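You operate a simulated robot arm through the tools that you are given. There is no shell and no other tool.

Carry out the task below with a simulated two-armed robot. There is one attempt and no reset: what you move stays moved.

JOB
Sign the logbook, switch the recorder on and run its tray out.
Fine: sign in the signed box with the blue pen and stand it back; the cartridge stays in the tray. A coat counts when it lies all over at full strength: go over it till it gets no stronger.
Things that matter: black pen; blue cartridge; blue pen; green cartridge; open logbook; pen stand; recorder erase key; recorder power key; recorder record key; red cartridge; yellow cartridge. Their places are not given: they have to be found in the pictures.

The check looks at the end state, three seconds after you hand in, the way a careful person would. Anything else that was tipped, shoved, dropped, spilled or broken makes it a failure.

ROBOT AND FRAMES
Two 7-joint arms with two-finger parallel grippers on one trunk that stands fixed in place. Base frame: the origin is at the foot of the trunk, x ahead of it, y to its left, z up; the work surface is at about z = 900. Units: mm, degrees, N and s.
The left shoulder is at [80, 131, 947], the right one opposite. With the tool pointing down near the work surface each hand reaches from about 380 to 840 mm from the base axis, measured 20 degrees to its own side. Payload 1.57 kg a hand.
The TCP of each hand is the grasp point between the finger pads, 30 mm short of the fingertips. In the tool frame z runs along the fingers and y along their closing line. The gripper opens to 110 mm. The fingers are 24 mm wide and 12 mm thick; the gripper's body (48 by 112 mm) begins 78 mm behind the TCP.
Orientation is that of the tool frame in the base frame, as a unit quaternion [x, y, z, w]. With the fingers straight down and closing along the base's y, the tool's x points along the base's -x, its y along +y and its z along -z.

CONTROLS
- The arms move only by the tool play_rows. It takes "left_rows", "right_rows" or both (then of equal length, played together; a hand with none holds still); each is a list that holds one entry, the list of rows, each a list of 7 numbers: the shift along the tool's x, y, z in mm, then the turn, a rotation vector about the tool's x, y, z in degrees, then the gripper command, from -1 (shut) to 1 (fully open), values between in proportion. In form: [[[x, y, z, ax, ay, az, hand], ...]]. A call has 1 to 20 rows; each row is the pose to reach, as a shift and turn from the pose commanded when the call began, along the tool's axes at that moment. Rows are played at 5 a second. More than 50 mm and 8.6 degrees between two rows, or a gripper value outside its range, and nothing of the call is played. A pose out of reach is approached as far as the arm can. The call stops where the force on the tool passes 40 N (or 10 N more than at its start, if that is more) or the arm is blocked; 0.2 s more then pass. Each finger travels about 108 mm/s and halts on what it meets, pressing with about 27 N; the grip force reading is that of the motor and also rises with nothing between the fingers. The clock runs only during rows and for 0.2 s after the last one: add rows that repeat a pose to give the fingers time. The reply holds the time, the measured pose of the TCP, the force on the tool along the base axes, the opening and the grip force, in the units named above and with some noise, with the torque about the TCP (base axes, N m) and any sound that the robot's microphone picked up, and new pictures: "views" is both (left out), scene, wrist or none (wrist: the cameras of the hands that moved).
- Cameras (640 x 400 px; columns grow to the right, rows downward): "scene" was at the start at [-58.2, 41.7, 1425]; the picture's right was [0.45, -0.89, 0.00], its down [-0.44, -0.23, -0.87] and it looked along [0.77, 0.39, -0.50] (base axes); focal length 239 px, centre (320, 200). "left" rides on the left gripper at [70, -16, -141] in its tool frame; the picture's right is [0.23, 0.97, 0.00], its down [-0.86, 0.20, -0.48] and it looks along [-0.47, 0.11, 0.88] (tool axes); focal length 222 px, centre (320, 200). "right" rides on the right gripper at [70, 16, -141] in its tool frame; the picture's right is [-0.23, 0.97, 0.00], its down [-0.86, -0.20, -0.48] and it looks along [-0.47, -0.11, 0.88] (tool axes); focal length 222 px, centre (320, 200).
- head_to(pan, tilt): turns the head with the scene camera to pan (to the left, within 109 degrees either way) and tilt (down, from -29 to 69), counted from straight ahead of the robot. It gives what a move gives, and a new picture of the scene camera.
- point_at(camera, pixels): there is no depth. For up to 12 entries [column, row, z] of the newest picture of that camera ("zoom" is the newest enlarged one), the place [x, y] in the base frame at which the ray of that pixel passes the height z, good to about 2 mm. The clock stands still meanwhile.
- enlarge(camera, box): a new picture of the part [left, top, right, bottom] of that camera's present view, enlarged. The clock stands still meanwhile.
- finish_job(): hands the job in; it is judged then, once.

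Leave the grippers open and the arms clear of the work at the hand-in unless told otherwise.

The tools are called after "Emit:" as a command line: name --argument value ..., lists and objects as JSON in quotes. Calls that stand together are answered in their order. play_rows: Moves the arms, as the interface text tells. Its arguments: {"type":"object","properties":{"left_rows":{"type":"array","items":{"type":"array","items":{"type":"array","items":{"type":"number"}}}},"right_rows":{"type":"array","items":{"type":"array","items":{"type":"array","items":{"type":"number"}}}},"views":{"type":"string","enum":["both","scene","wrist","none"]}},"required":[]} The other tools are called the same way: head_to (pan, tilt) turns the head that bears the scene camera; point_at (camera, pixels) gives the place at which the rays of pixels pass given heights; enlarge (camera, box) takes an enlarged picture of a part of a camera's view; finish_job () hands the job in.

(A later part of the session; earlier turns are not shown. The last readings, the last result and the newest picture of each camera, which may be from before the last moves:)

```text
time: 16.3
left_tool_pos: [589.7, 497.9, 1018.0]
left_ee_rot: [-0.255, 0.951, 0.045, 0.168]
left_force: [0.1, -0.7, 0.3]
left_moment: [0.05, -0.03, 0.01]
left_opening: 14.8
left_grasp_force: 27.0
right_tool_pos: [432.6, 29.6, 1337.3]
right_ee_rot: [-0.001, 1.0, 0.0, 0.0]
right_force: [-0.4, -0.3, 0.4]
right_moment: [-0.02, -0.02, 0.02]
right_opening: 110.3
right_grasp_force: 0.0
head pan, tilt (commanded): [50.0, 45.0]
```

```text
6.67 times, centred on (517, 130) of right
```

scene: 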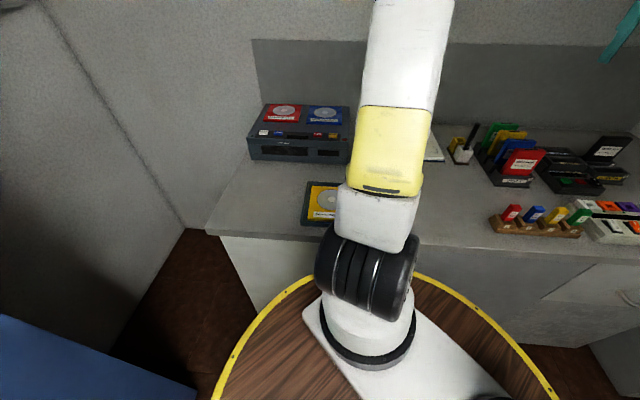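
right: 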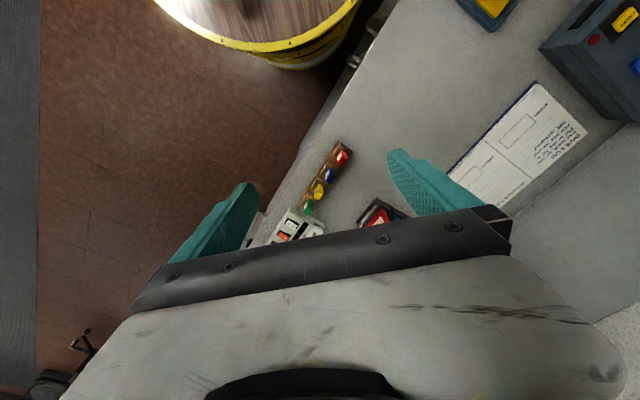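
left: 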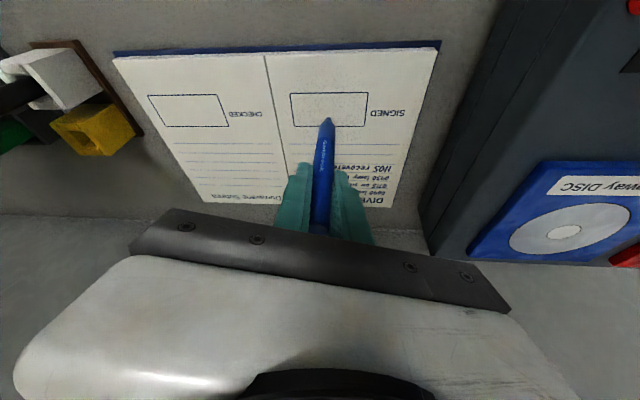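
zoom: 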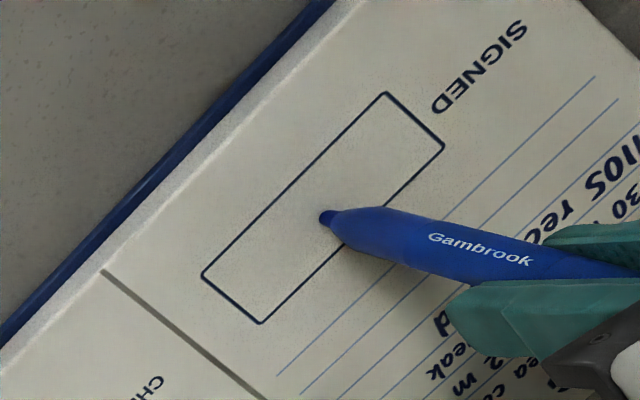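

Still free. I continue down 4 mm in 1 mm rows, watching the force.

Emit:
play_rows --left_rows '[[[0.34, 0, 0.94, 0, 0, 0, -1], [0.68, 0, 1.88, 0, 0, 0, -1], [0.68, 0, 1.88, 0, 0, 0, -1]]]' --views "none"

Emit:
enlarge --camera "left" --box '[270, 70, 390, 150]'

Emit:
enlarge --camera "right" --box '[485, 100, 549, 160]'

```text
time: 17.1
left_tool_pos: [588.0, 498.1, 1016.9]
left_ee_rot: [-0.254, 0.951, 0.045, 0.167]
left_force: [-0.5, -1.1, 4.3]
left_moment: [-0.13, 0.06, -0.02]
left_opening: 14.5
left_grasp_force: 27.1
right_tool_pos: [431.1, 31.0, 1337.1]
right_ee_rot: [0.0, 1.0, 0.0, 0.0]
right_force: [-0.3, -0.4, -0.1]
right_moment: [0.02, 0.02, -0.01]
right_opening: 110.0
right_grasp_force: 0.1
head pan, tilt (commanded): [50.0, 45.0]
```

```text
5.00 times, centred on (330, 110) of left
```

zoom: 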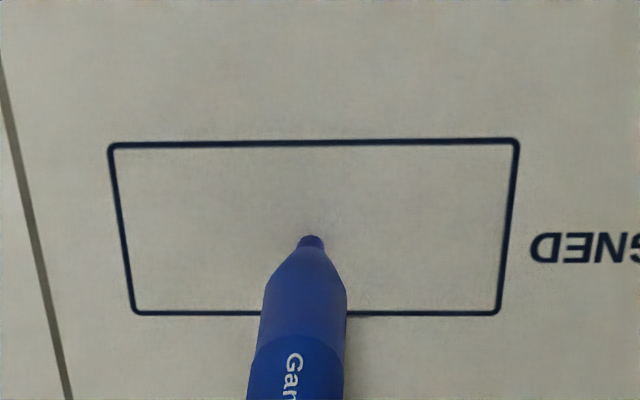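

```text
6.67 times, centred on (517, 130) of right
```

zoom: 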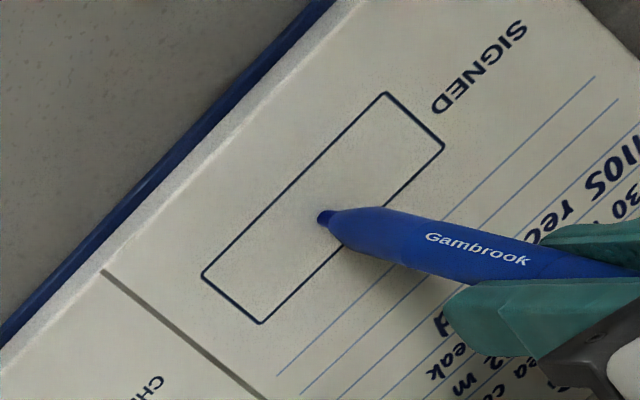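

Contact: 4.3 N upward. The tip is on the page at about (312,237) in the left enlargement. I read the tip and box corners on the page plane.

Emit:
enlarge --camera "left" --box '[270, 70, 390, 150]'

Emit:
point_at --camera "zoom" --pixels '[[110, 146, 911], [518, 141, 911], [498, 313, 911], [134, 312, 911], [311, 236, 911], [311, 242, 911]]'

Emit:
point_at --camera "right" --pixels '[[499.3, 141.4, 911], [526.9, 113.9, 911], [535.6, 122, 911], [508.1, 148.5, 911], [517, 132.5, 911]]'

```text
5.00 times, centred on (330, 110) of left
```

zoom: 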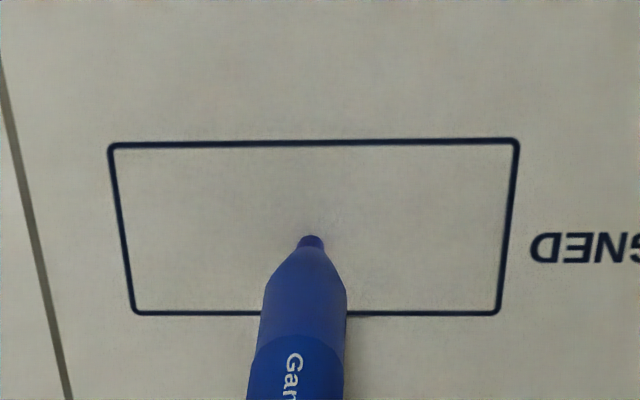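

```text
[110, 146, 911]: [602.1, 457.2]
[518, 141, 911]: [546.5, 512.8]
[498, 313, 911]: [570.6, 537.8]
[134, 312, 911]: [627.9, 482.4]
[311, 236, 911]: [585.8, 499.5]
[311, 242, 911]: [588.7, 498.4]
```

```text
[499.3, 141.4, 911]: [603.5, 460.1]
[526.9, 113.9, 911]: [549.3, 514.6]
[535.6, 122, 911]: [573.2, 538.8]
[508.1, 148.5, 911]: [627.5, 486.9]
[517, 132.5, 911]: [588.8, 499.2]
```

The tip stands at the box's centre within about 1 mm. I draw a test stroke of 24 mm along the box's long direction (toward the SIGNED word), to see what the ink does.

Emit:
play_rows --left_rows '[[[1.48, 5.79, -0.54, 0, 0, 0, -1], [2.96, 11.58, -1.08, 0, 0, 0, -1], [4.45, 17.37, -1.62, 0, 0, 0, -1], [5.93, 23.16, -2.16, 0, 0, 0, -1], [5.93, 23.16, -2.16, 0, 0, 0, -1]]]' --views "none"

Emit:
enlarge --camera "left" --box '[260, 70, 380, 150]'

Emit:
enlarge --camera "right" --box '[485, 100, 549, 160]'

```text
time: 18.3
left_tool_pos: [571.0, 514.9, 1018.1]
left_ee_rot: [-0.255, 0.951, 0.045, 0.168]
left_force: [2.3, -2.1, 3.4]
left_moment: [-0.11, -0.17, 0.01]
left_opening: 14.6
left_grasp_force: 26.8
right_tool_pos: [432.0, 31.4, 1338.0]
right_ee_rot: [0.0, 1.0, 0.0, 0.0]
right_force: [0.1, 0.5, 0.1]
right_moment: [-0.02, 0.01, -0.01]
right_opening: 110.1
right_grasp_force: 0.0
head pan, tilt (commanded): [50.0, 45.0]
```

```text
5.00 times, centred on (320, 110) of left
```

zoom: 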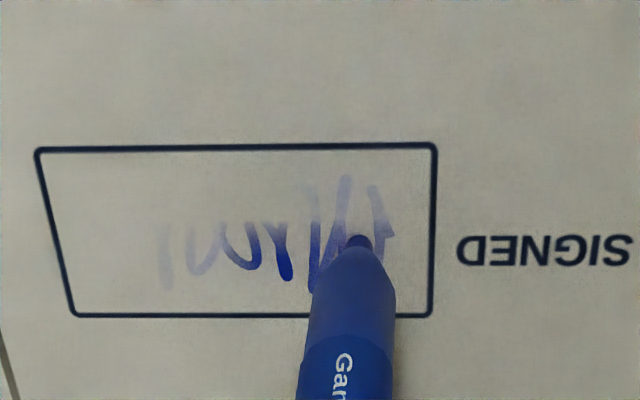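

```text
6.67 times, centred on (517, 130) of right
```

zoom: 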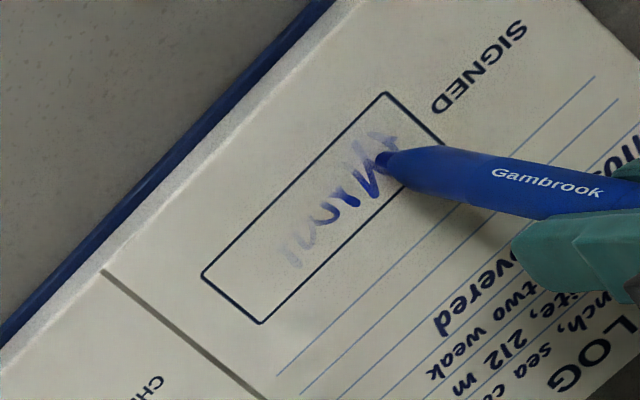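

The ink reveals a signature where the pen has gone over it, faint at first. I go over the box in long strokes (lifting between rows), first along the lower half in the picture, then back through the middle.

Emit:
play_rows --left_rows '[[[1.98, 7.72, -0.72, 0, 0, 0, -1], [0.61, 7.72, -4.48, 0, 0, 0, -1], [-5.74, 9.56, -2.17, 0, 0, 0, -1], [-4.37, 9.56, 1.59, 0, 0, 0, -1], [-6.35, 1.84, 2.31, 0, 0, 0, -1], [-8.33, -5.88, 3.03, 0, 0, 0, -1], [-10.3, -13.6, 3.75, 0, 0, 0, -1], [-12.28, -21.32, 4.47, 0, 0, 0, -1], [-14.25, -29.04, 5.19, 0, 0, 0, -1], [-16.23, -36.76, 5.91, 0, 0, 0, -1], [-18.21, -44.48, 6.63, 0, 0, 0, -1], [-20.18, -52.2, 7.35, 0, 0, 0, -1], [-21.55, -52.2, 3.59, 0, 0, 0, -1], [-15.2, -54.04, 1.28, 0, 0, 0, -1], [-13.83, -54.04, 5.04, 0, 0, 0, -1], [-11.86, -46.32, 4.32, 0, 0, 0, -1], [-9.88, -38.6, 3.6, 0, 0, 0, -1], [-7.9, -30.88, 2.88, 0, 0, 0, -1], [-5.93, -23.16, 2.16, 0, 0, 0, -1], [-3.95, -15.44, 1.44, 0, 0, 0, -1]]]' --views "none"

Emit:
enlarge --camera "left" --box '[260, 70, 380, 150]'

Emit:
enlarge --camera "right" --box '[485, 100, 549, 160]'

```text
time: 22.5
left_tool_pos: [583.1, 504.1, 1017.6]
left_ee_rot: [-0.254, 0.951, 0.046, 0.168]
left_force: [6.3, -4.6, 17.0]
left_moment: [-0.55, -0.57, 0.02]
left_opening: 14.7
left_grasp_force: 26.7
right_tool_pos: [431.9, 30.2, 1336.6]
right_ee_rot: [0.0, 1.0, 0.0, 0.0]
right_force: [0.0, 0.7, -0.3]
right_moment: [-0.02, -0.01, 0.0]
right_opening: 109.8
right_grasp_force: 0.2
head pan, tilt (commanded): [50.0, 45.0]
```

```text
5.00 times, centred on (320, 110) of left
```

zoom: 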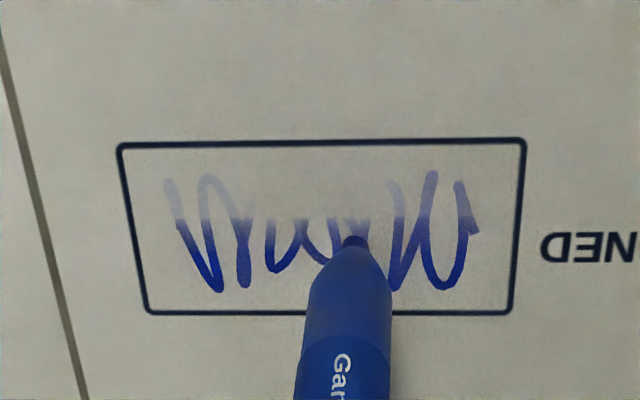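

```text
6.67 times, centred on (517, 130) of right
```

zoom: 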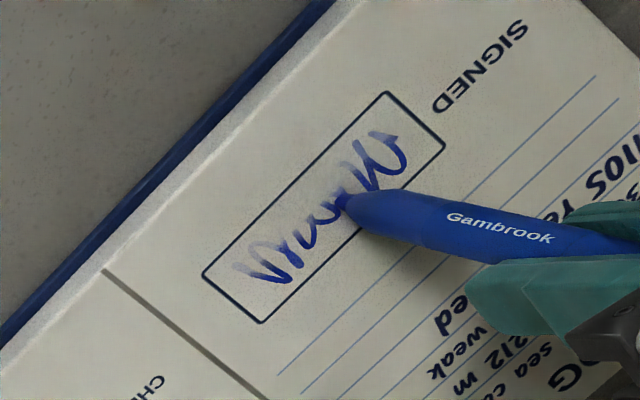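

The signature's lower half is dark; the upper part is faint. The press is now 17 N, too firm, so I lift, go about 1 mm less deep and stroke along the upper half.

Emit:
play_rows --left_rows '[[[-1.71, 0, -4.7, 0, 0, 0, -1], [2.82, -1.32, -6.35, 0, 0, 0, -1], [4.12, -1.32, -2.78, 0, 0, 0, -1], [6.1, 6.4, -3.5, 0, 0, 0, -1], [8.07, 14.12, -4.22, 0, 0, 0, -1], [10.05, 21.84, -4.94, 0, 0, 0, -1]]]' --views "none"

Emit:
enlarge --camera "left" --box '[260, 70, 380, 150]'

Emit:
enlarge --camera "right" --box '[485, 100, 549, 160]'

```text
time: 23.9
left_tool_pos: [563.2, 517.4, 1016.5]
left_ee_rot: [-0.254, 0.951, 0.045, 0.167]
left_force: [-0.7, -0.1, 0.9]
left_moment: [-0.06, -0.01, 0.01]
left_opening: 14.8
left_grasp_force: 27.1
right_tool_pos: [431.4, 31.5, 1336.5]
right_ee_rot: [-0.001, 1.0, -0.001, -0.001]
right_force: [0.0, -0.2, -0.2]
right_moment: [-0.01, 0.03, -0.03]
right_opening: 110.3
right_grasp_force: 0.1
head pan, tilt (commanded): [50.0, 45.0]
```

```text
5.00 times, centred on (320, 110) of left
```

zoom: 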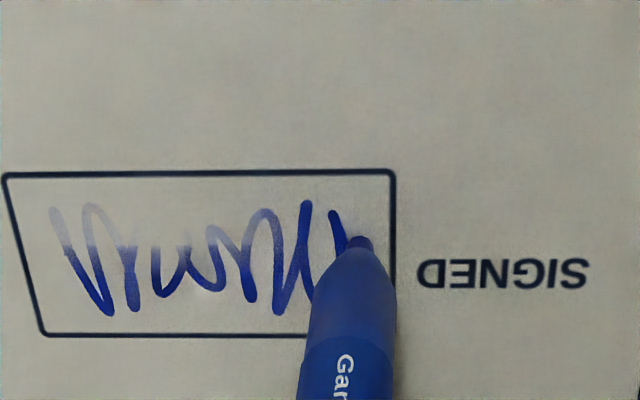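

```text
6.67 times, centred on (517, 130) of right
```

zoom: 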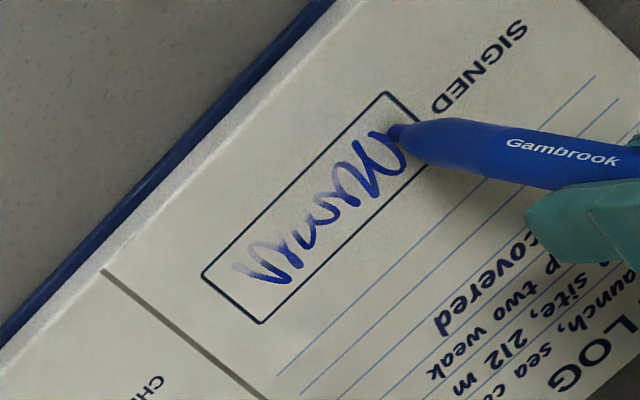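

Force about 1 N and the ink still darkens. Now back along the same upper row to the far end.

Emit:
play_rows --left_rows '[[[-1.98, -7.72, 0.72, 0, 0, 0, -1], [-3.95, -15.44, 1.44, 0, 0, 0, -1], [-5.93, -23.16, 2.16, 0, 0, 0, -1], [-7.9, -30.88, 2.88, 0, 0, 0, -1], [-9.88, -38.6, 3.6, 0, 0, 0, -1], [-11.86, -46.32, 4.32, 0, 0, 0, -1], [-13.83, -54.04, 5.04, 0, 0, 0, -1], [-15.81, -61.76, 5.76, 0, 0, 0, -1]]]' --views "none"

Emit:
enlarge --camera "left" --box '[290, 70, 410, 150]'

Emit:
enlarge --camera "right" --box '[485, 100, 549, 160]'

```text
time: 25.7
left_tool_pos: [607.1, 472.8, 1017.3]
left_ee_rot: [-0.254, 0.951, 0.044, 0.168]
left_force: [0.1, 0.1, 0.0]
left_moment: [0.0, 0.02, -0.01]
left_opening: 14.9
left_grasp_force: 27.5
right_tool_pos: [433.0, 31.1, 1338.1]
right_ee_rot: [0.0, 1.0, -0.001, 0.0]
right_force: [-0.2, -0.8, -0.2]
right_moment: [0.02, 0.01, -0.01]
right_opening: 110.1
right_grasp_force: 0.1
head pan, tilt (commanded): [50.0, 45.0]
```

```text
5.00 times, centred on (350, 110) of left
```

zoom: 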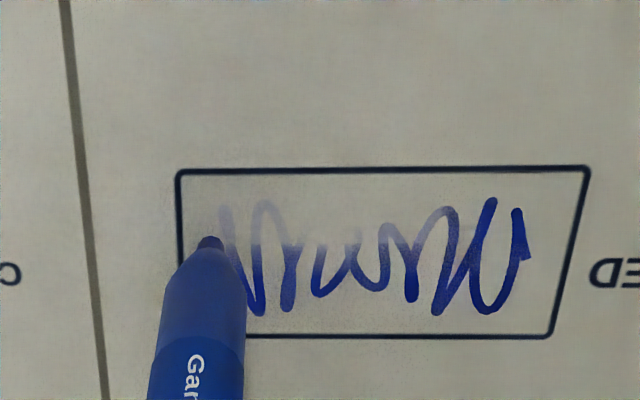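

```text
6.67 times, centred on (517, 130) of right
```

zoom: 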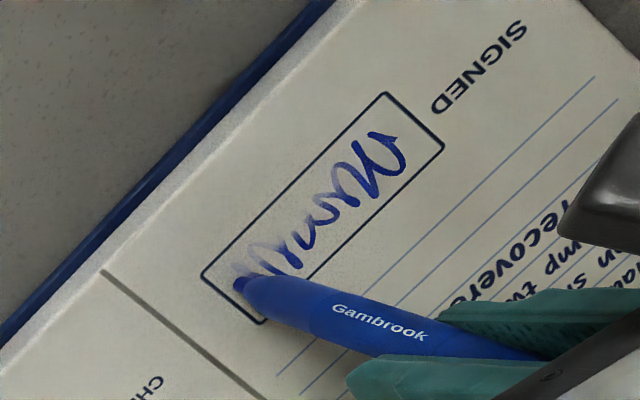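

No contact at this end (0 N). I lower 1.2 mm, then stroke back along this row to the middle and read the force.

Emit:
play_rows --left_rows '[[[0.41, 0, 1.13, 0, 0, 0, -1], [0.41, 0, 1.13, 0, 0, 0, -1]]]' --views "none"

```text
time: 26.3
left_tool_pos: [606.5, 472.0, 1016.3]
left_ee_rot: [-0.255, 0.951, 0.045, 0.169]
left_force: [-0.1, -0.7, 8.9]
left_moment: [-0.07, 0.09, -0.01]
left_opening: 14.9
left_grasp_force: 27.0
right_tool_pos: [430.9, 32.5, 1336.2]
right_ee_rot: [0.0, 1.0, 0.0, 0.0]
right_force: [-0.5, 0.1, -0.1]
right_moment: [0.0, -0.03, 0.01]
right_opening: 110.1
right_grasp_force: 0.1
head pan, tilt (commanded): [50.0, 45.0]
```

8.9 N at 1.2 mm lower, so the surface is stiff; half a millimetre up should be gentle. I stroke the whole upper row toward the SIGNED word.

Emit:
play_rows --left_rows '[[[1.81, 7.72, -1.19, 0, 0, 0, -1], [3.78, 15.44, -1.91, 0, 0, 0, -1], [5.76, 23.16, -2.63, 0, 0, 0, -1], [7.73, 30.88, -3.35, 0, 0, 0, -1], [9.71, 38.6, -4.07, 0, 0, 0, -1], [11.69, 46.32, -4.79, 0, 0, 0, -1], [13.66, 54.04, -5.51, 0, 0, 0, -1], [15.64, 61.76, -6.23, 0, 0, 0, -1]]]' --views "none"

Emit:
enlarge --camera "left" --box '[260, 70, 380, 150]'

Emit:
enlarge --camera "right" --box '[485, 100, 549, 160]'

```text
time: 28.1
left_tool_pos: [562.0, 518.4, 1018.0]
left_ee_rot: [-0.255, 0.951, 0.045, 0.168]
left_force: [-0.8, -0.2, -0.4]
left_moment: [-0.01, 0.02, 0.01]
left_opening: 14.8
left_grasp_force: 27.0
right_tool_pos: [432.1, 30.4, 1336.4]
right_ee_rot: [0.0, 1.0, 0.0, 0.001]
right_force: [-0.8, -0.2, 0.3]
right_moment: [0.0, 0.03, 0.02]
right_opening: 110.1
right_grasp_force: 0.1
head pan, tilt (commanded): [50.0, 45.0]
```

```text
5.00 times, centred on (320, 110) of left
```

zoom: 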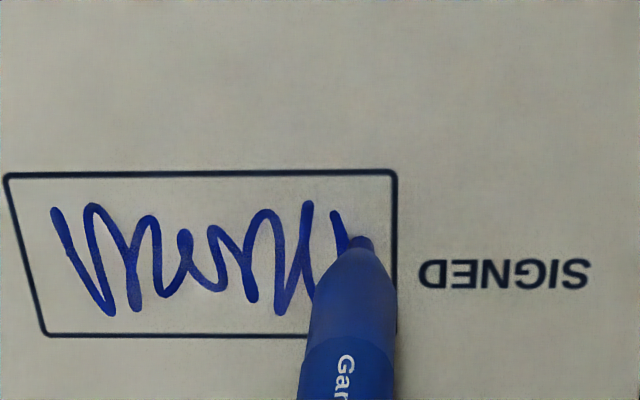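

```text
6.67 times, centred on (517, 130) of right
```

zoom: 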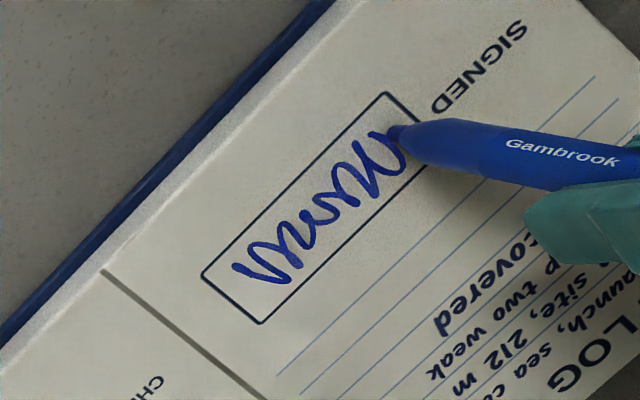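

The whole signature is now visible and dark. I go over it again — upper edge row, then the middle — to be sure it gets no stronger.

Emit:
play_rows --left_rows '[[[-1.03, 0, -2.82, 0, 0, 0, -1], [2.6, -1.05, -4.14, 0, 0, 0, -1], [3.77, -1.05, -0.94, 0, 0, 0, -1], [1.78, -8.77, -0.25, 0, 0, 0, -1], [-0.2, -16.49, 0.44, 0, 0, 0, -1], [-2.19, -24.21, 1.13, 0, 0, 0, -1], [-4.17, -31.93, 1.82, 0, 0, 0, -1], [-6.16, -39.65, 2.51, 0, 0, 0, -1], [-8.14, -47.37, 3.2, 0, 0, 0, -1], [-10.13, -55.09, 3.89, 0, 0, 0, -1], [-12.11, -62.81, 4.58, 0, 0, 0, -1], [-13.14, -62.81, 1.76, 0, 0, 0, -1], [-23.11, -59.92, 5.39, 0, 0, 0, -1], [-22.08, -59.92, 8.21, 0, 0, 0, -1], [-20.09, -52.2, 7.52, 0, 0, 0, -1], [-18.11, -44.48, 6.83, 0, 0, 0, -1], [-16.12, -36.76, 6.14, 0, 0, 0, -1], [-14.14, -29.04, 5.45, 0, 0, 0, -1], [-12.15, -21.32, 4.76, 0, 0, 0, -1], [-10.17, -13.6, 4.07, 0, 0, 0, -1]]]' --views "none"

Emit:
enlarge --camera "left" --box '[260, 70, 380, 150]'

Emit:
enlarge --camera "right" --box '[485, 100, 549, 160]'

```text
time: 32.3
left_tool_pos: [580.4, 511.4, 1017.3]
left_ee_rot: [-0.255, 0.951, 0.045, 0.168]
left_force: [2.5, -1.9, 7.1]
left_moment: [-0.18, -0.21, 0.03]
left_opening: 14.8
left_grasp_force: 26.9
right_tool_pos: [431.6, 30.8, 1336.6]
right_ee_rot: [0.001, 1.0, 0.0, 0.0]
right_force: [-0.3, -0.8, -0.8]
right_moment: [0.0, 0.02, 0.02]
right_opening: 110.2
right_grasp_force: 0.1
head pan, tilt (commanded): [50.0, 45.0]
```

```text
5.00 times, centred on (320, 110) of left
```

zoom: 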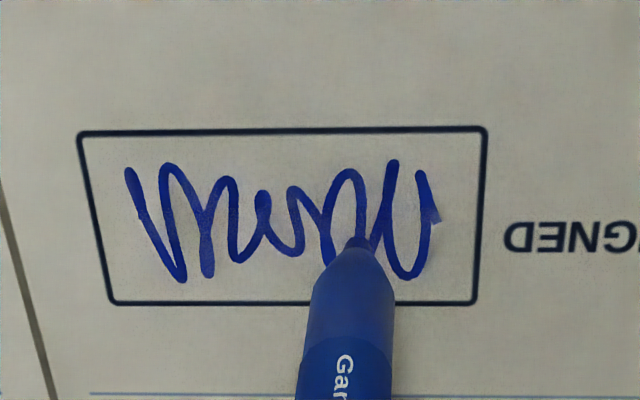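

```text
6.67 times, centred on (517, 130) of right
```

zoom: 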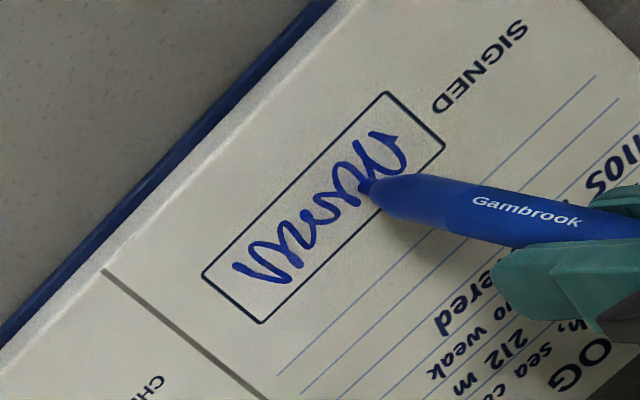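

Still a lighter bit at the tail end on the right (435,215). I finish the middle stroke to the end, then the lower edge row back, then begin another upper stroke.

Emit:
play_rows --left_rows '[[[1.98, 7.72, -0.7, 0, 0, 0, -1], [3.95, 15.44, -1.42, 0, 0, 0, -1], [4.45, 17.37, -1.6, 0, 0, 0, -1], [3.42, 17.37, -4.42, 0, 0, 0, -1], [-2.93, 19.21, -2.11, 0, 0, 0, -1], [-1.9, 19.21, 0.71, 0, 0, 0, -1], [-3.88, 11.49, 1.43, 0, 0, 0, -1], [-5.85, 3.77, 2.15, 0, 0, 0, -1], [-7.83, -3.95, 2.87, 0, 0, 0, -1], [-9.8, -11.67, 3.59, 0, 0, 0, -1], [-11.78, -19.39, 4.31, 0, 0, 0, -1], [-13.76, -27.11, 5.03, 0, 0, 0, -1], [-15.73, -34.83, 5.75, 0, 0, 0, -1], [-17.71, -42.55, 6.47, 0, 0, 0, -1], [-18.74, -42.55, 3.65, 0, 0, 0, -1], [-6.96, -45.97, -0.64, 0, 0, 0, -1], [-6.0, -45.97, 1.99, 0, 0, 0, -1], [-4.02, -38.25, 1.27, 0, 0, 0, -1], [-2.05, -30.53, 0.55, 0, 0, 0, -1], [-0.07, -22.81, -0.17, 0, 0, 0, -1]]]' --views "none"

Emit:
enlarge --camera "left" --box '[280, 70, 400, 150]'

Emit:
enlarge --camera "right" --box '[485, 100, 549, 160]'

```text
time: 36.5
left_tool_pos: [591.0, 491.3, 1016.8]
left_ee_rot: [-0.255, 0.951, 0.046, 0.169]
left_force: [2.4, -2.0, 7.0]
left_moment: [-0.19, -0.23, 0.01]
left_opening: 14.9
left_grasp_force: 27.2
right_tool_pos: [432.4, 31.5, 1337.8]
right_ee_rot: [0.001, 1.0, 0.0, 0.0]
right_force: [-0.7, 0.3, 0.4]
right_moment: [0.01, 0.01, 0.0]
right_opening: 110.0
right_grasp_force: 0.0
head pan, tilt (commanded): [50.0, 45.0]
```

```text
5.00 times, centred on (340, 110) of left
```

zoom: 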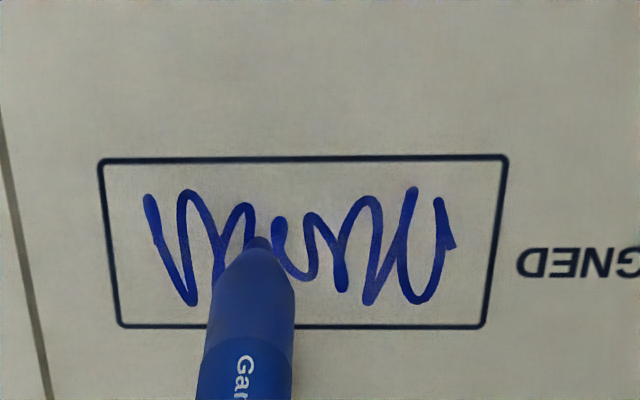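

```text
6.67 times, centred on (517, 130) of right
```

zoom: 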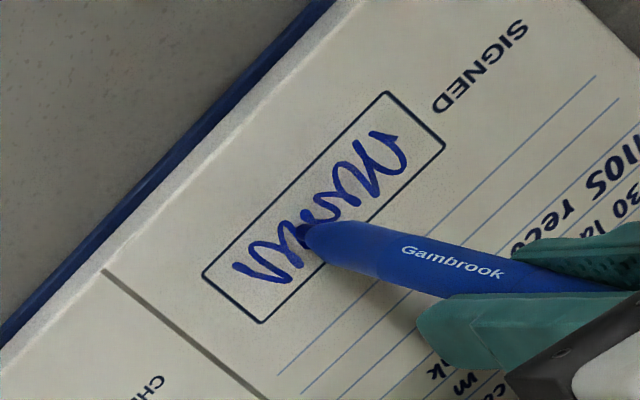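

Looks full strength nearly everywhere. One more upper-row stroke to the tail, the top edge back, and then I lift off 45 mm to look.

Emit:
play_rows --left_rows '[[[1.98, 7.72, -0.72, 0, 0, 0, -1], [3.95, 15.44, -1.44, 0, 0, 0, -1], [5.93, 23.16, -2.16, 0, 0, 0, -1], [7.9, 30.88, -2.88, 0, 0, 0, -1], [9.64, 37.67, -3.51, 0, 0, 0, -1], [9.78, 37.67, -3.13, 0, 0, 0, -1], [7.06, 38.46, -2.14, 0, 0, 0, -1], [6.03, 38.46, -4.96, 0, 0, 0, -1], [13.28, 36.36, -7.6, 0, 0, 0, -1], [14.31, 36.36, -4.78, 0, 0, 0, -1], [12.31, 28.64, -4.12, 0, 0, 0, -1], [10.32, 20.92, -3.45, 0, 0, 0, -1], [8.32, 13.2, -2.79, 0, 0, 0, -1], [6.33, 5.48, -2.12, 0, 0, 0, -1], [4.33, -2.24, -1.46, 0, 0, 0, -1], [2.33, -9.96, -0.8, 0, 0, 0, -1], [0.34, -17.68, -0.13, 0, 0, 0, -1], [-1.66, -25.4, 0.53, 0, 0, 0, -1], [-6.79, -25.4, -13.57, 0, 0, 0, -1], [-17.05, -25.4, -41.77, 0, 0, 0, -1]]]' --views "none"

Emit:
enlarge --camera "left" --box '[280, 50, 400, 150]'

Emit:
enlarge --camera "right" --box '[485, 100, 549, 160]'

```text
time: 40.7
left_tool_pos: [603.9, 470.4, 1059.9]
left_ee_rot: [-0.255, 0.951, 0.044, 0.167]
left_force: [-0.5, 0.2, 0.0]
left_moment: [-0.01, 0.02, -0.03]
left_opening: 14.8
left_grasp_force: 26.3
right_tool_pos: [431.1, 31.5, 1336.3]
right_ee_rot: [0.0, 1.0, 0.0, 0.0]
right_force: [-0.1, 0.2, 0.8]
right_moment: [0.01, 0.01, 0.03]
right_opening: 109.9
right_grasp_force: 0.1
head pan, tilt (commanded): [50.0, 45.0]
```

```text
4.00 times, centred on (340, 100) of left
```

zoom: 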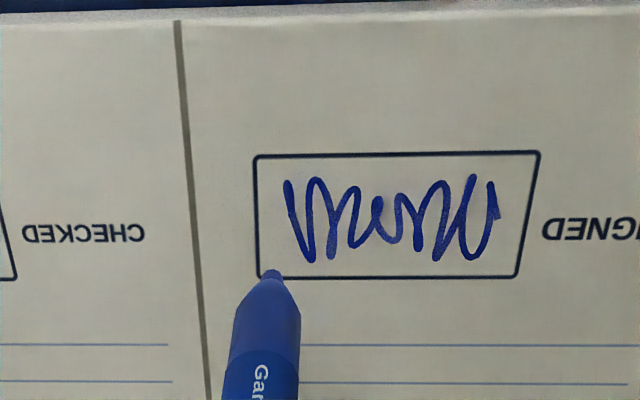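

```text
6.67 times, centred on (517, 130) of right
```

zoom: 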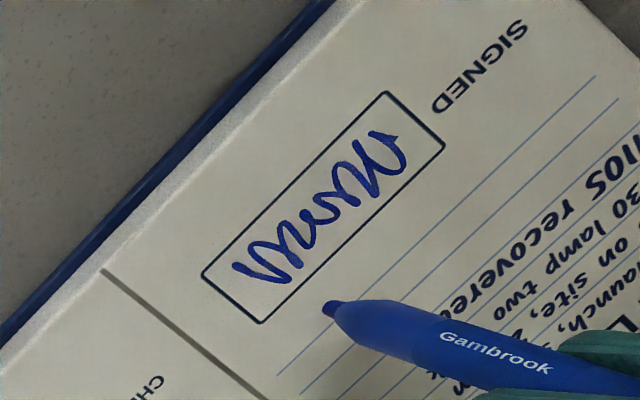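

The signature is complete and dark. I look closer for any paler part.

Emit:
enlarge --camera "left" --box '[323, 84, 379, 122]'

Emit:
enlarge --camera "right" --box '[498, 112, 538, 148]'

```text
10.53 times, centred on (351, 103) of left
```

zoom: 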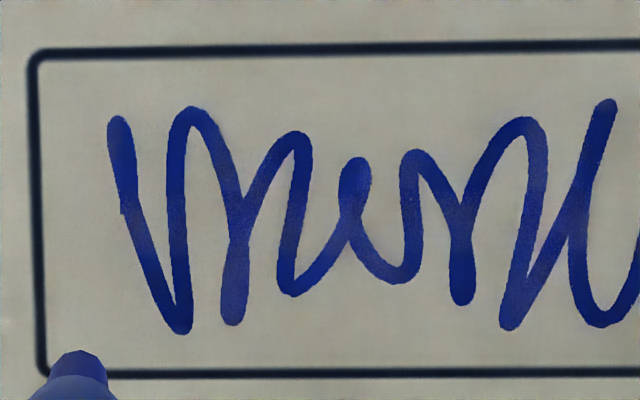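

```text
11.11 times, centred on (518, 130) of right
```

zoom: 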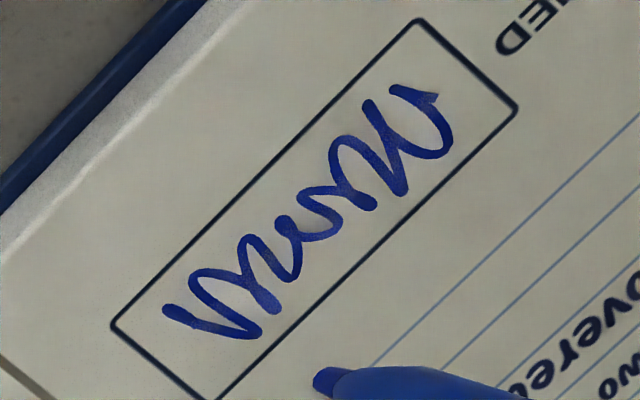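

The lower half looks a touch paler than the upper. I go over it again: row at v=+4 toward the SIGNED word, then back through the middle.

Emit:
play_rows --left_rows '[[[-4.26, 3.42, 24.97, 0, 0, 0, -1], [2.72, 3.42, 44.15, 0, 0, 0, -1], [3.61, 3.42, 46.59, 0, 0, 0, -1], [5.59, 11.14, 45.87, 0, 0, 0, -1], [7.56, 18.86, 45.15, 0, 0, 0, -1], [9.54, 26.58, 44.43, 0, 0, 0, -1], [11.51, 34.3, 43.71, 0, 0, 0, -1], [13.49, 42.02, 42.99, 0, 0, 0, -1], [15.47, 49.74, 42.27, 0, 0, 0, -1], [17.44, 57.46, 41.55, 0, 0, 0, -1], [19.42, 65.18, 40.83, 0, 0, 0, -1], [18.39, 65.18, 38.01, 0, 0, 0, -1], [22.02, 64.13, 36.69, 0, 0, 0, -1], [23.05, 64.13, 39.51, 0, 0, 0, -1], [21.07, 56.41, 40.23, 0, 0, 0, -1], [19.1, 48.69, 40.95, 0, 0, 0, -1], [17.12, 40.97, 41.67, 0, 0, 0, -1], [15.15, 33.25, 42.39, 0, 0, 0, -1], [13.17, 25.53, 43.11, 0, 0, 0, -1], [11.19, 17.81, 43.83, 0, 0, 0, -1]]]' --views "none"

Emit:
enlarge --camera "right" --box '[498, 112, 538, 148]'

```text
time: 44.9
left_tool_pos: [599.6, 487.6, 1016.6]
left_ee_rot: [-0.254, 0.952, 0.044, 0.166]
left_force: [0.3, 1.5, 1.0]
left_moment: [0.05, 0.04, -0.02]
left_opening: 14.6
left_grasp_force: 27.5
right_tool_pos: [432.0, 31.7, 1337.2]
right_ee_rot: [0.0, 1.0, 0.0, 0.0]
right_force: [0.8, -0.4, -0.1]
right_moment: [0.0, 0.0, 0.04]
right_opening: 110.0
right_grasp_force: 0.1
head pan, tilt (commanded): [50.0, 45.0]
```

```text
11.11 times, centred on (518, 130) of right
```

zoom: 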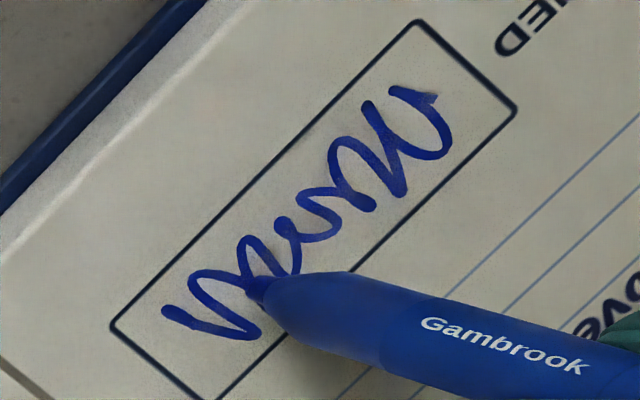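

Next: end of the middle row, then the lowest row, then part of the v=+5 row back.

Emit:
play_rows --left_rows '[[[-1.98, -7.72, 0.72, 0, 0, 0, -1], [-3.95, -15.44, 1.44, 0, 0, 0, -1], [-4.98, -15.44, -1.38, 0, 0, 0, -1], [-13.14, -13.07, 1.59, 0, 0, 0, -1], [-12.01, -13.07, 4.69, 0, 0, 0, -1], [-10.03, -5.35, 3.97, 0, 0, 0, -1], [-8.06, 2.37, 3.25, 0, 0, 0, -1], [-6.08, 10.09, 2.53, 0, 0, 0, -1], [-4.11, 17.81, 1.81, 0, 0, 0, -1], [-2.13, 25.53, 1.09, 0, 0, 0, -1], [-0.15, 33.25, 0.37, 0, 0, 0, -1], [1.82, 40.97, -0.35, 0, 0, 0, -1], [3.8, 48.69, -1.07, 0, 0, 0, -1], [2.77, 48.69, -3.89, 0, 0, 0, -1], [6.4, 47.64, -5.21, 0, 0, 0, -1], [7.43, 47.64, -2.39, 0, 0, 0, -1], [5.45, 39.92, -1.67, 0, 0, 0, -1], [3.48, 32.2, -0.95, 0, 0, 0, -1], [1.5, 24.48, -0.23, 0, 0, 0, -1], [-0.47, 16.76, 0.49, 0, 0, 0, -1]]]' --views "none"

Emit:
enlarge --camera "right" --box '[498, 112, 538, 148]'

Emit:
enlarge --camera "left" --box '[290, 80, 370, 135]'

```text
time: 49.1
left_tool_pos: [591.4, 503.2, 1016.6]
left_ee_rot: [-0.255, 0.951, 0.045, 0.167]
left_force: [0.4, -0.1, -1.5]
left_moment: [0.02, -0.03, 0.01]
left_opening: 14.7
left_grasp_force: 26.9
right_tool_pos: [431.7, 30.5, 1336.1]
right_ee_rot: [0.0, 1.0, 0.0, 0.0]
right_force: [-0.4, 0.1, -1.1]
right_moment: [0.0, -0.01, -0.01]
right_opening: 109.8
right_grasp_force: 0.0
head pan, tilt (commanded): [50.0, 45.0]
```

```text
11.11 times, centred on (518, 130) of right
```

zoom: 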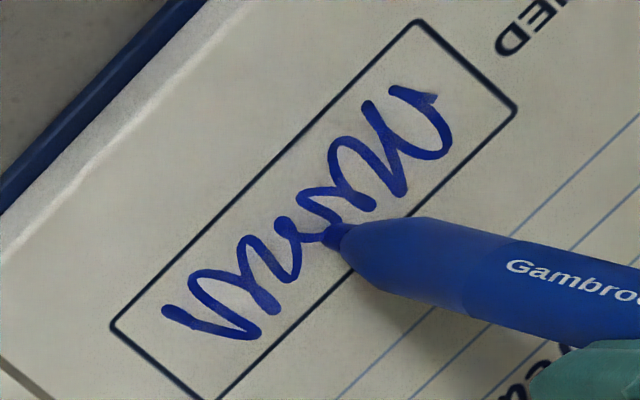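

```text
7.27 times, centred on (330, 108) of left
```

zoom: 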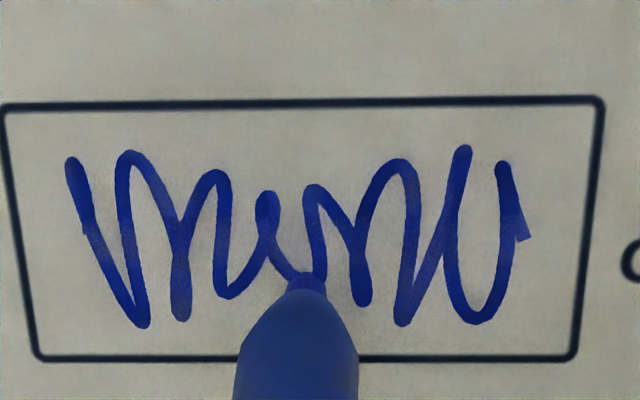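

The tail tip on the right ((522,230) in the left enlargement) looks paler; I go over that end a few times.

Emit:
play_rows --left_rows '[[[-1.03, 0, -2.82, 0, 0, 0, -1], [9.6, 18.69, -6.69, 0, 0, 0, -1], [10.69, 18.69, -3.68, 0, 0, 0, -1], [12.17, 24.48, -4.22, 0, 0, 0, -1], [13.65, 30.27, -4.76, 0, 0, 0, -1], [12.17, 24.48, -4.22, 0, 0, 0, -1], [10.69, 18.69, -3.68, 0, 0, 0, -1], [12.17, 24.48, -4.22, 0, 0, 0, -1], [13.65, 30.27, -4.76, 0, 0, 0, -1], [12.62, 30.27, -7.58, 0, 0, 0, -1], [6.03, 19.74, -5.18, 0, 0, 0, -1], [7.06, 19.74, -2.36, 0, 0, 0, -1], [8.54, 25.53, -2.9, 0, 0, 0, -1], [10.02, 31.32, -3.44, 0, 0, 0, -1], [8.54, 25.53, -2.9, 0, 0, 0, -1], [10.02, 31.32, -3.44, 0, 0, 0, -1], [8.65, 31.32, -7.2, 0, 0, 0, -1]]]' --views "none"

Emit:
enlarge --camera "right" --box '[498, 112, 538, 148]'

Emit:
enlarge --camera "left" --box '[260, 80, 340, 135]'

```text
time: 52.7
left_tool_pos: [565.3, 524.5, 1019.4]
left_ee_rot: [-0.255, 0.951, 0.045, 0.166]
left_force: [-0.4, 0.7, -0.2]
left_moment: [0.02, -0.01, 0.04]
left_opening: 14.7
left_grasp_force: 26.9
right_tool_pos: [431.9, 31.7, 1336.8]
right_ee_rot: [0.0, 1.0, 0.0, 0.0]
right_force: [0.1, 1.0, 0.4]
right_moment: [0.04, -0.01, 0.0]
right_opening: 110.2
right_grasp_force: 0.0
head pan, tilt (commanded): [50.0, 45.0]
```

```text
11.11 times, centred on (518, 130) of right
```

zoom: 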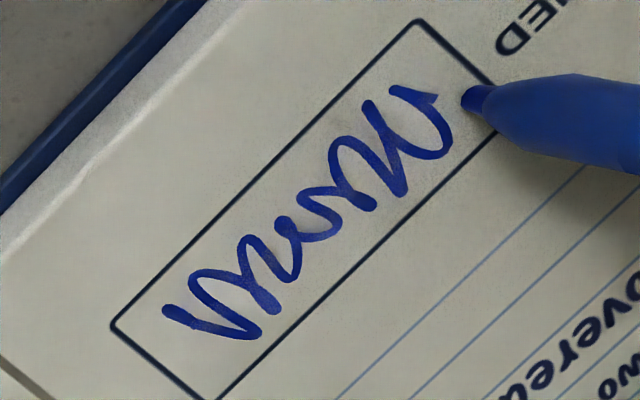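

```text
7.27 times, centred on (300, 108) of left
```

zoom: 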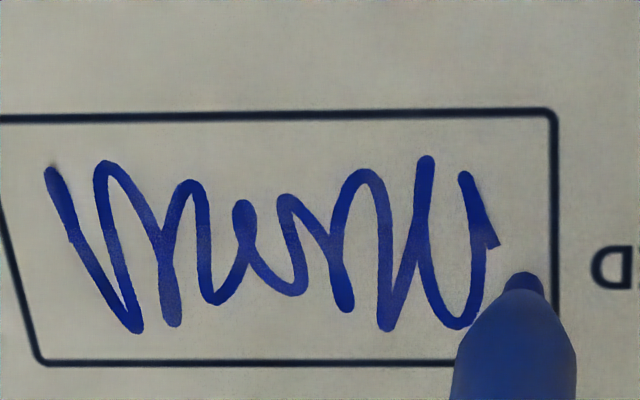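

The tail is full now. The lowest tips of the strokes look a little pale, so one stroke out and back along v=+11.

Emit:
play_rows --left_rows '[[[-7.25, 2.1, 2.64, 0, 0, 0, -1], [-5.98, 2.1, 6.12, 0, 0, 0, -1], [-7.96, -5.62, 6.84, 0, 0, 0, -1], [-9.93, -13.34, 7.56, 0, 0, 0, -1], [-11.91, -21.06, 8.28, 0, 0, 0, -1], [-13.88, -28.78, 9.0, 0, 0, 0, -1], [-15.86, -36.5, 9.72, 0, 0, 0, -1], [-17.84, -44.22, 10.44, 0, 0, 0, -1], [-19.81, -51.94, 11.16, 0, 0, 0, -1], [-21.79, -59.66, 11.88, 0, 0, 0, -1], [-19.81, -51.94, 11.16, 0, 0, 0, -1], [-17.84, -44.22, 10.44, 0, 0, 0, -1], [-15.86, -36.5, 9.72, 0, 0, 0, -1], [-13.88, -28.78, 9.0, 0, 0, 0, -1], [-11.91, -21.06, 8.28, 0, 0, 0, -1], [-9.93, -13.34, 7.56, 0, 0, 0, -1], [-7.96, -5.62, 6.84, 0, 0, 0, -1], [-5.98, 2.1, 6.12, 0, 0, 0, -1], [-7.35, 2.1, 2.36, 0, 0, 0, -1]]]' --views "none"

Emit:
enlarge --camera "right" --box '[498, 112, 538, 148]'

Emit:
enlarge --camera "left" --box '[260, 70, 340, 125]'

```text
time: 56.7
left_tool_pos: [569.3, 530.1, 1018.6]
left_ee_rot: [-0.255, 0.952, 0.045, 0.165]
left_force: [0.7, -0.2, -0.8]
left_moment: [0.01, 0.03, 0.01]
left_opening: 14.8
left_grasp_force: 26.8
right_tool_pos: [432.1, 30.8, 1337.1]
right_ee_rot: [0.0, 1.0, 0.0, 0.001]
right_force: [-0.1, 0.7, -0.4]
right_moment: [-0.02, -0.01, -0.03]
right_opening: 110.0
right_grasp_force: 0.0
head pan, tilt (commanded): [50.0, 45.0]
```

```text
11.11 times, centred on (518, 130) of right
```

zoom: 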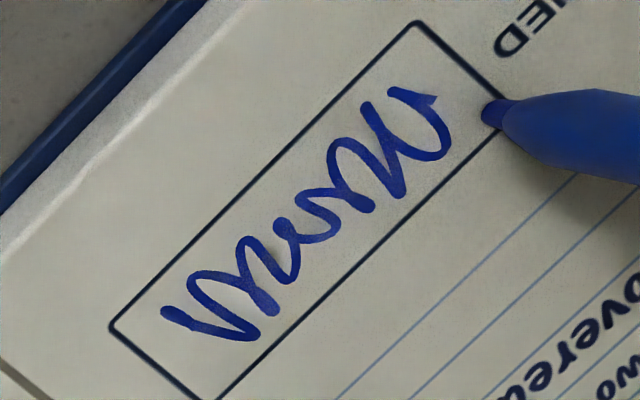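

```text
7.27 times, centred on (300, 98) of left
```

zoom: 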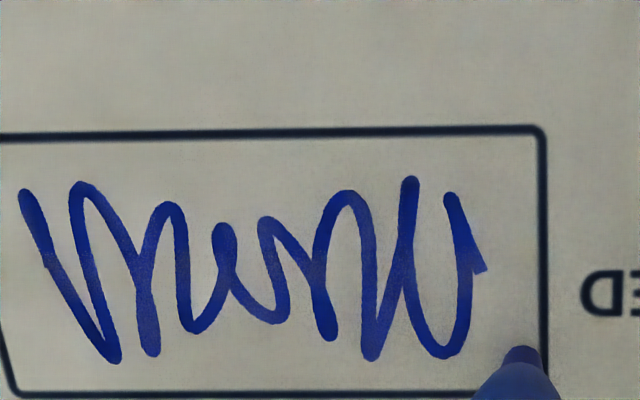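

The signature is now uniformly full. I lift the pen and carry it back above the yellow cup, to the same hover as after the lift-out.

Emit:
play_rows --left_rows '[[[-11.25, 0, -30.9, 0, 0, 0, -1], [-22.48, 0, -61.8, 0, 0, 0, -1], [-31.62, -35.89, -58.48, 0, 0, 0, -1], [-40.77, -71.79, -55.15, 0, 0, 0, -1], [-49.91, -107.68, -51.83, 0, 0, 0, -1], [-59.06, -143.57, -48.5, 0, 0, 0, -1], [-68.2, -179.46, -45.18, 0, 0, 0, -1], [-77.34, -215.36, -41.86, 0, 0, 0, -1], [-86.49, -251.25, -38.53, 0, 0, 0, -1], [-95.63, -287.14, -35.21, 0, 0, 0, -1], [-95.63, -287.14, -35.21, 0, 0, 0, -1]]]'

Emit:
enlarge --camera "left" --box '[270, 70, 390, 250]'

Emit:
enlarge --camera "right" --box '[490, 110, 545, 155]'

```text
time: 59.1
left_tool_pos: [785.1, 317.8, 1085.7]
left_ee_rot: [-0.255, 0.951, 0.045, 0.168]
left_force: [1.0, -0.1, -0.8]
left_moment: [-0.02, 0.03, 0.01]
left_opening: 14.8
left_grasp_force: 27.0
right_tool_pos: [432.0, 30.6, 1337.4]
right_ee_rot: [0.0, 1.0, 0.0, 0.001]
right_force: [0.3, 0.3, 1.2]
right_moment: [0.01, 0.0, 0.0]
right_opening: 110.1
right_grasp_force: 0.0
head pan, tilt (commanded): [50.0, 45.0]
```

scene: 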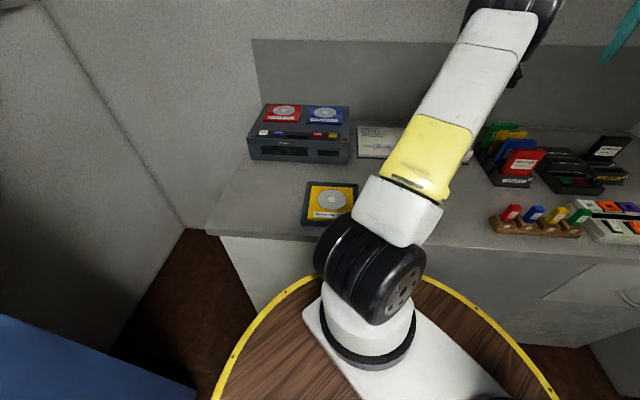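
left: 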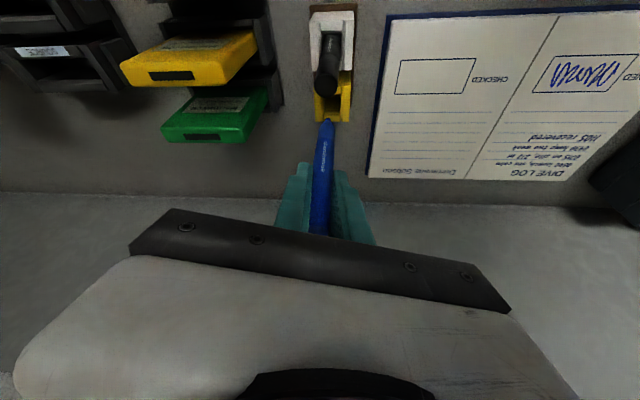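

```text
2.22 times, centred on (330, 160) of left
```

zoom: 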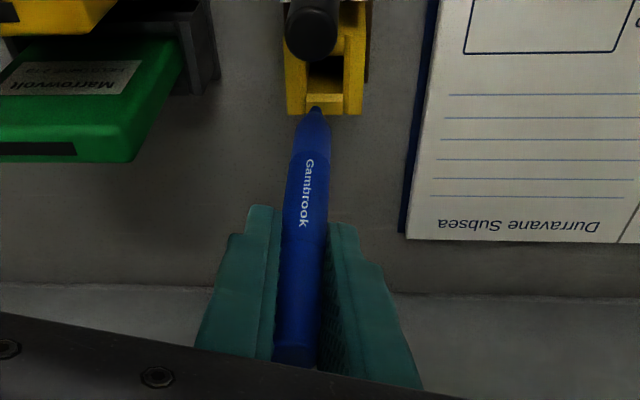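

```text
8.89 times, centred on (518, 132) of right
```

zoom: 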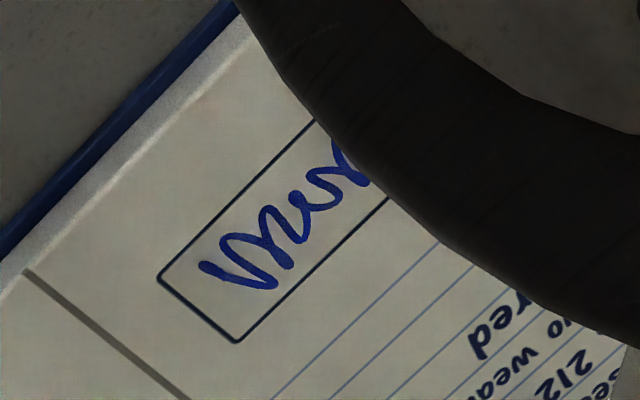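

The pen hangs over the cup but the cup appears 2–3 mm more to the right of the tip than right after lifting. I look closer to measure the offset.

Emit:
enlarge --camera "left" --box '[298, 75, 362, 130]'

Emit:
enlarge --camera "scene" --box '[440, 105, 500, 175]'

```text
7.27 times, centred on (330, 102) of left
```

zoom: 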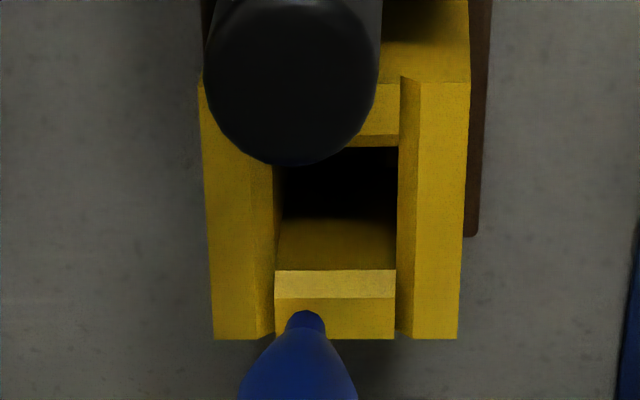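

```text
5.71 times, centred on (470, 140) of scene
```

zoom: 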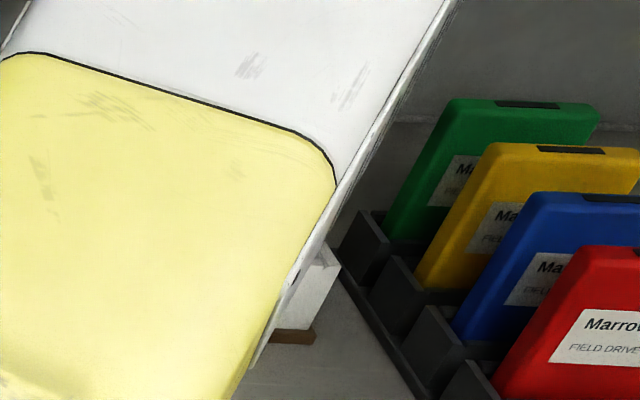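

Emit:
enlarge --camera "left" --box '[298, 75, 362, 130]'

Emit:
point_at --camera "zoom" --pixels '[[305, 314, 981], [275, 284, 945], [395, 284, 945], [275, 284, 955], [395, 284, 955], [213, 338, 955], [458, 338, 955], [470, 83, 955], [203, 83, 955], [335, 284, 950], [336, 146, 950], [478, 236, 903]]'

```text
7.27 times, centred on (330, 102) of left
```

zoom: 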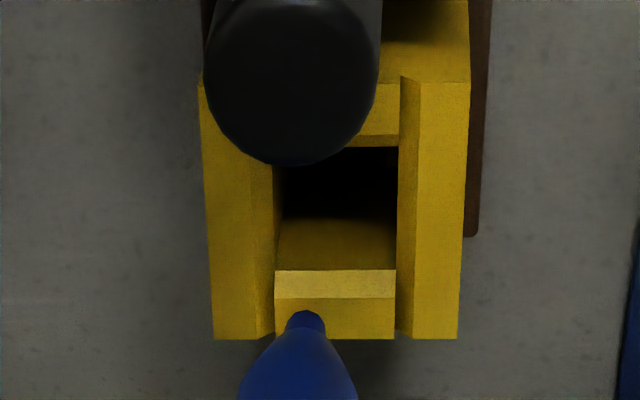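

```text
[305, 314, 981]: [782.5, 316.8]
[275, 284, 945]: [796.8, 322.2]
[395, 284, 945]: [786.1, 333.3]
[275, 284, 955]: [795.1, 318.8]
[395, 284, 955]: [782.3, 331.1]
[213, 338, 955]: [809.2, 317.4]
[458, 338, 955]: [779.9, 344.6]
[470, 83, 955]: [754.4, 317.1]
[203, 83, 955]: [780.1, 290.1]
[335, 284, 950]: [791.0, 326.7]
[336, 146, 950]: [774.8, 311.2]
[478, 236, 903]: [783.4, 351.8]
```

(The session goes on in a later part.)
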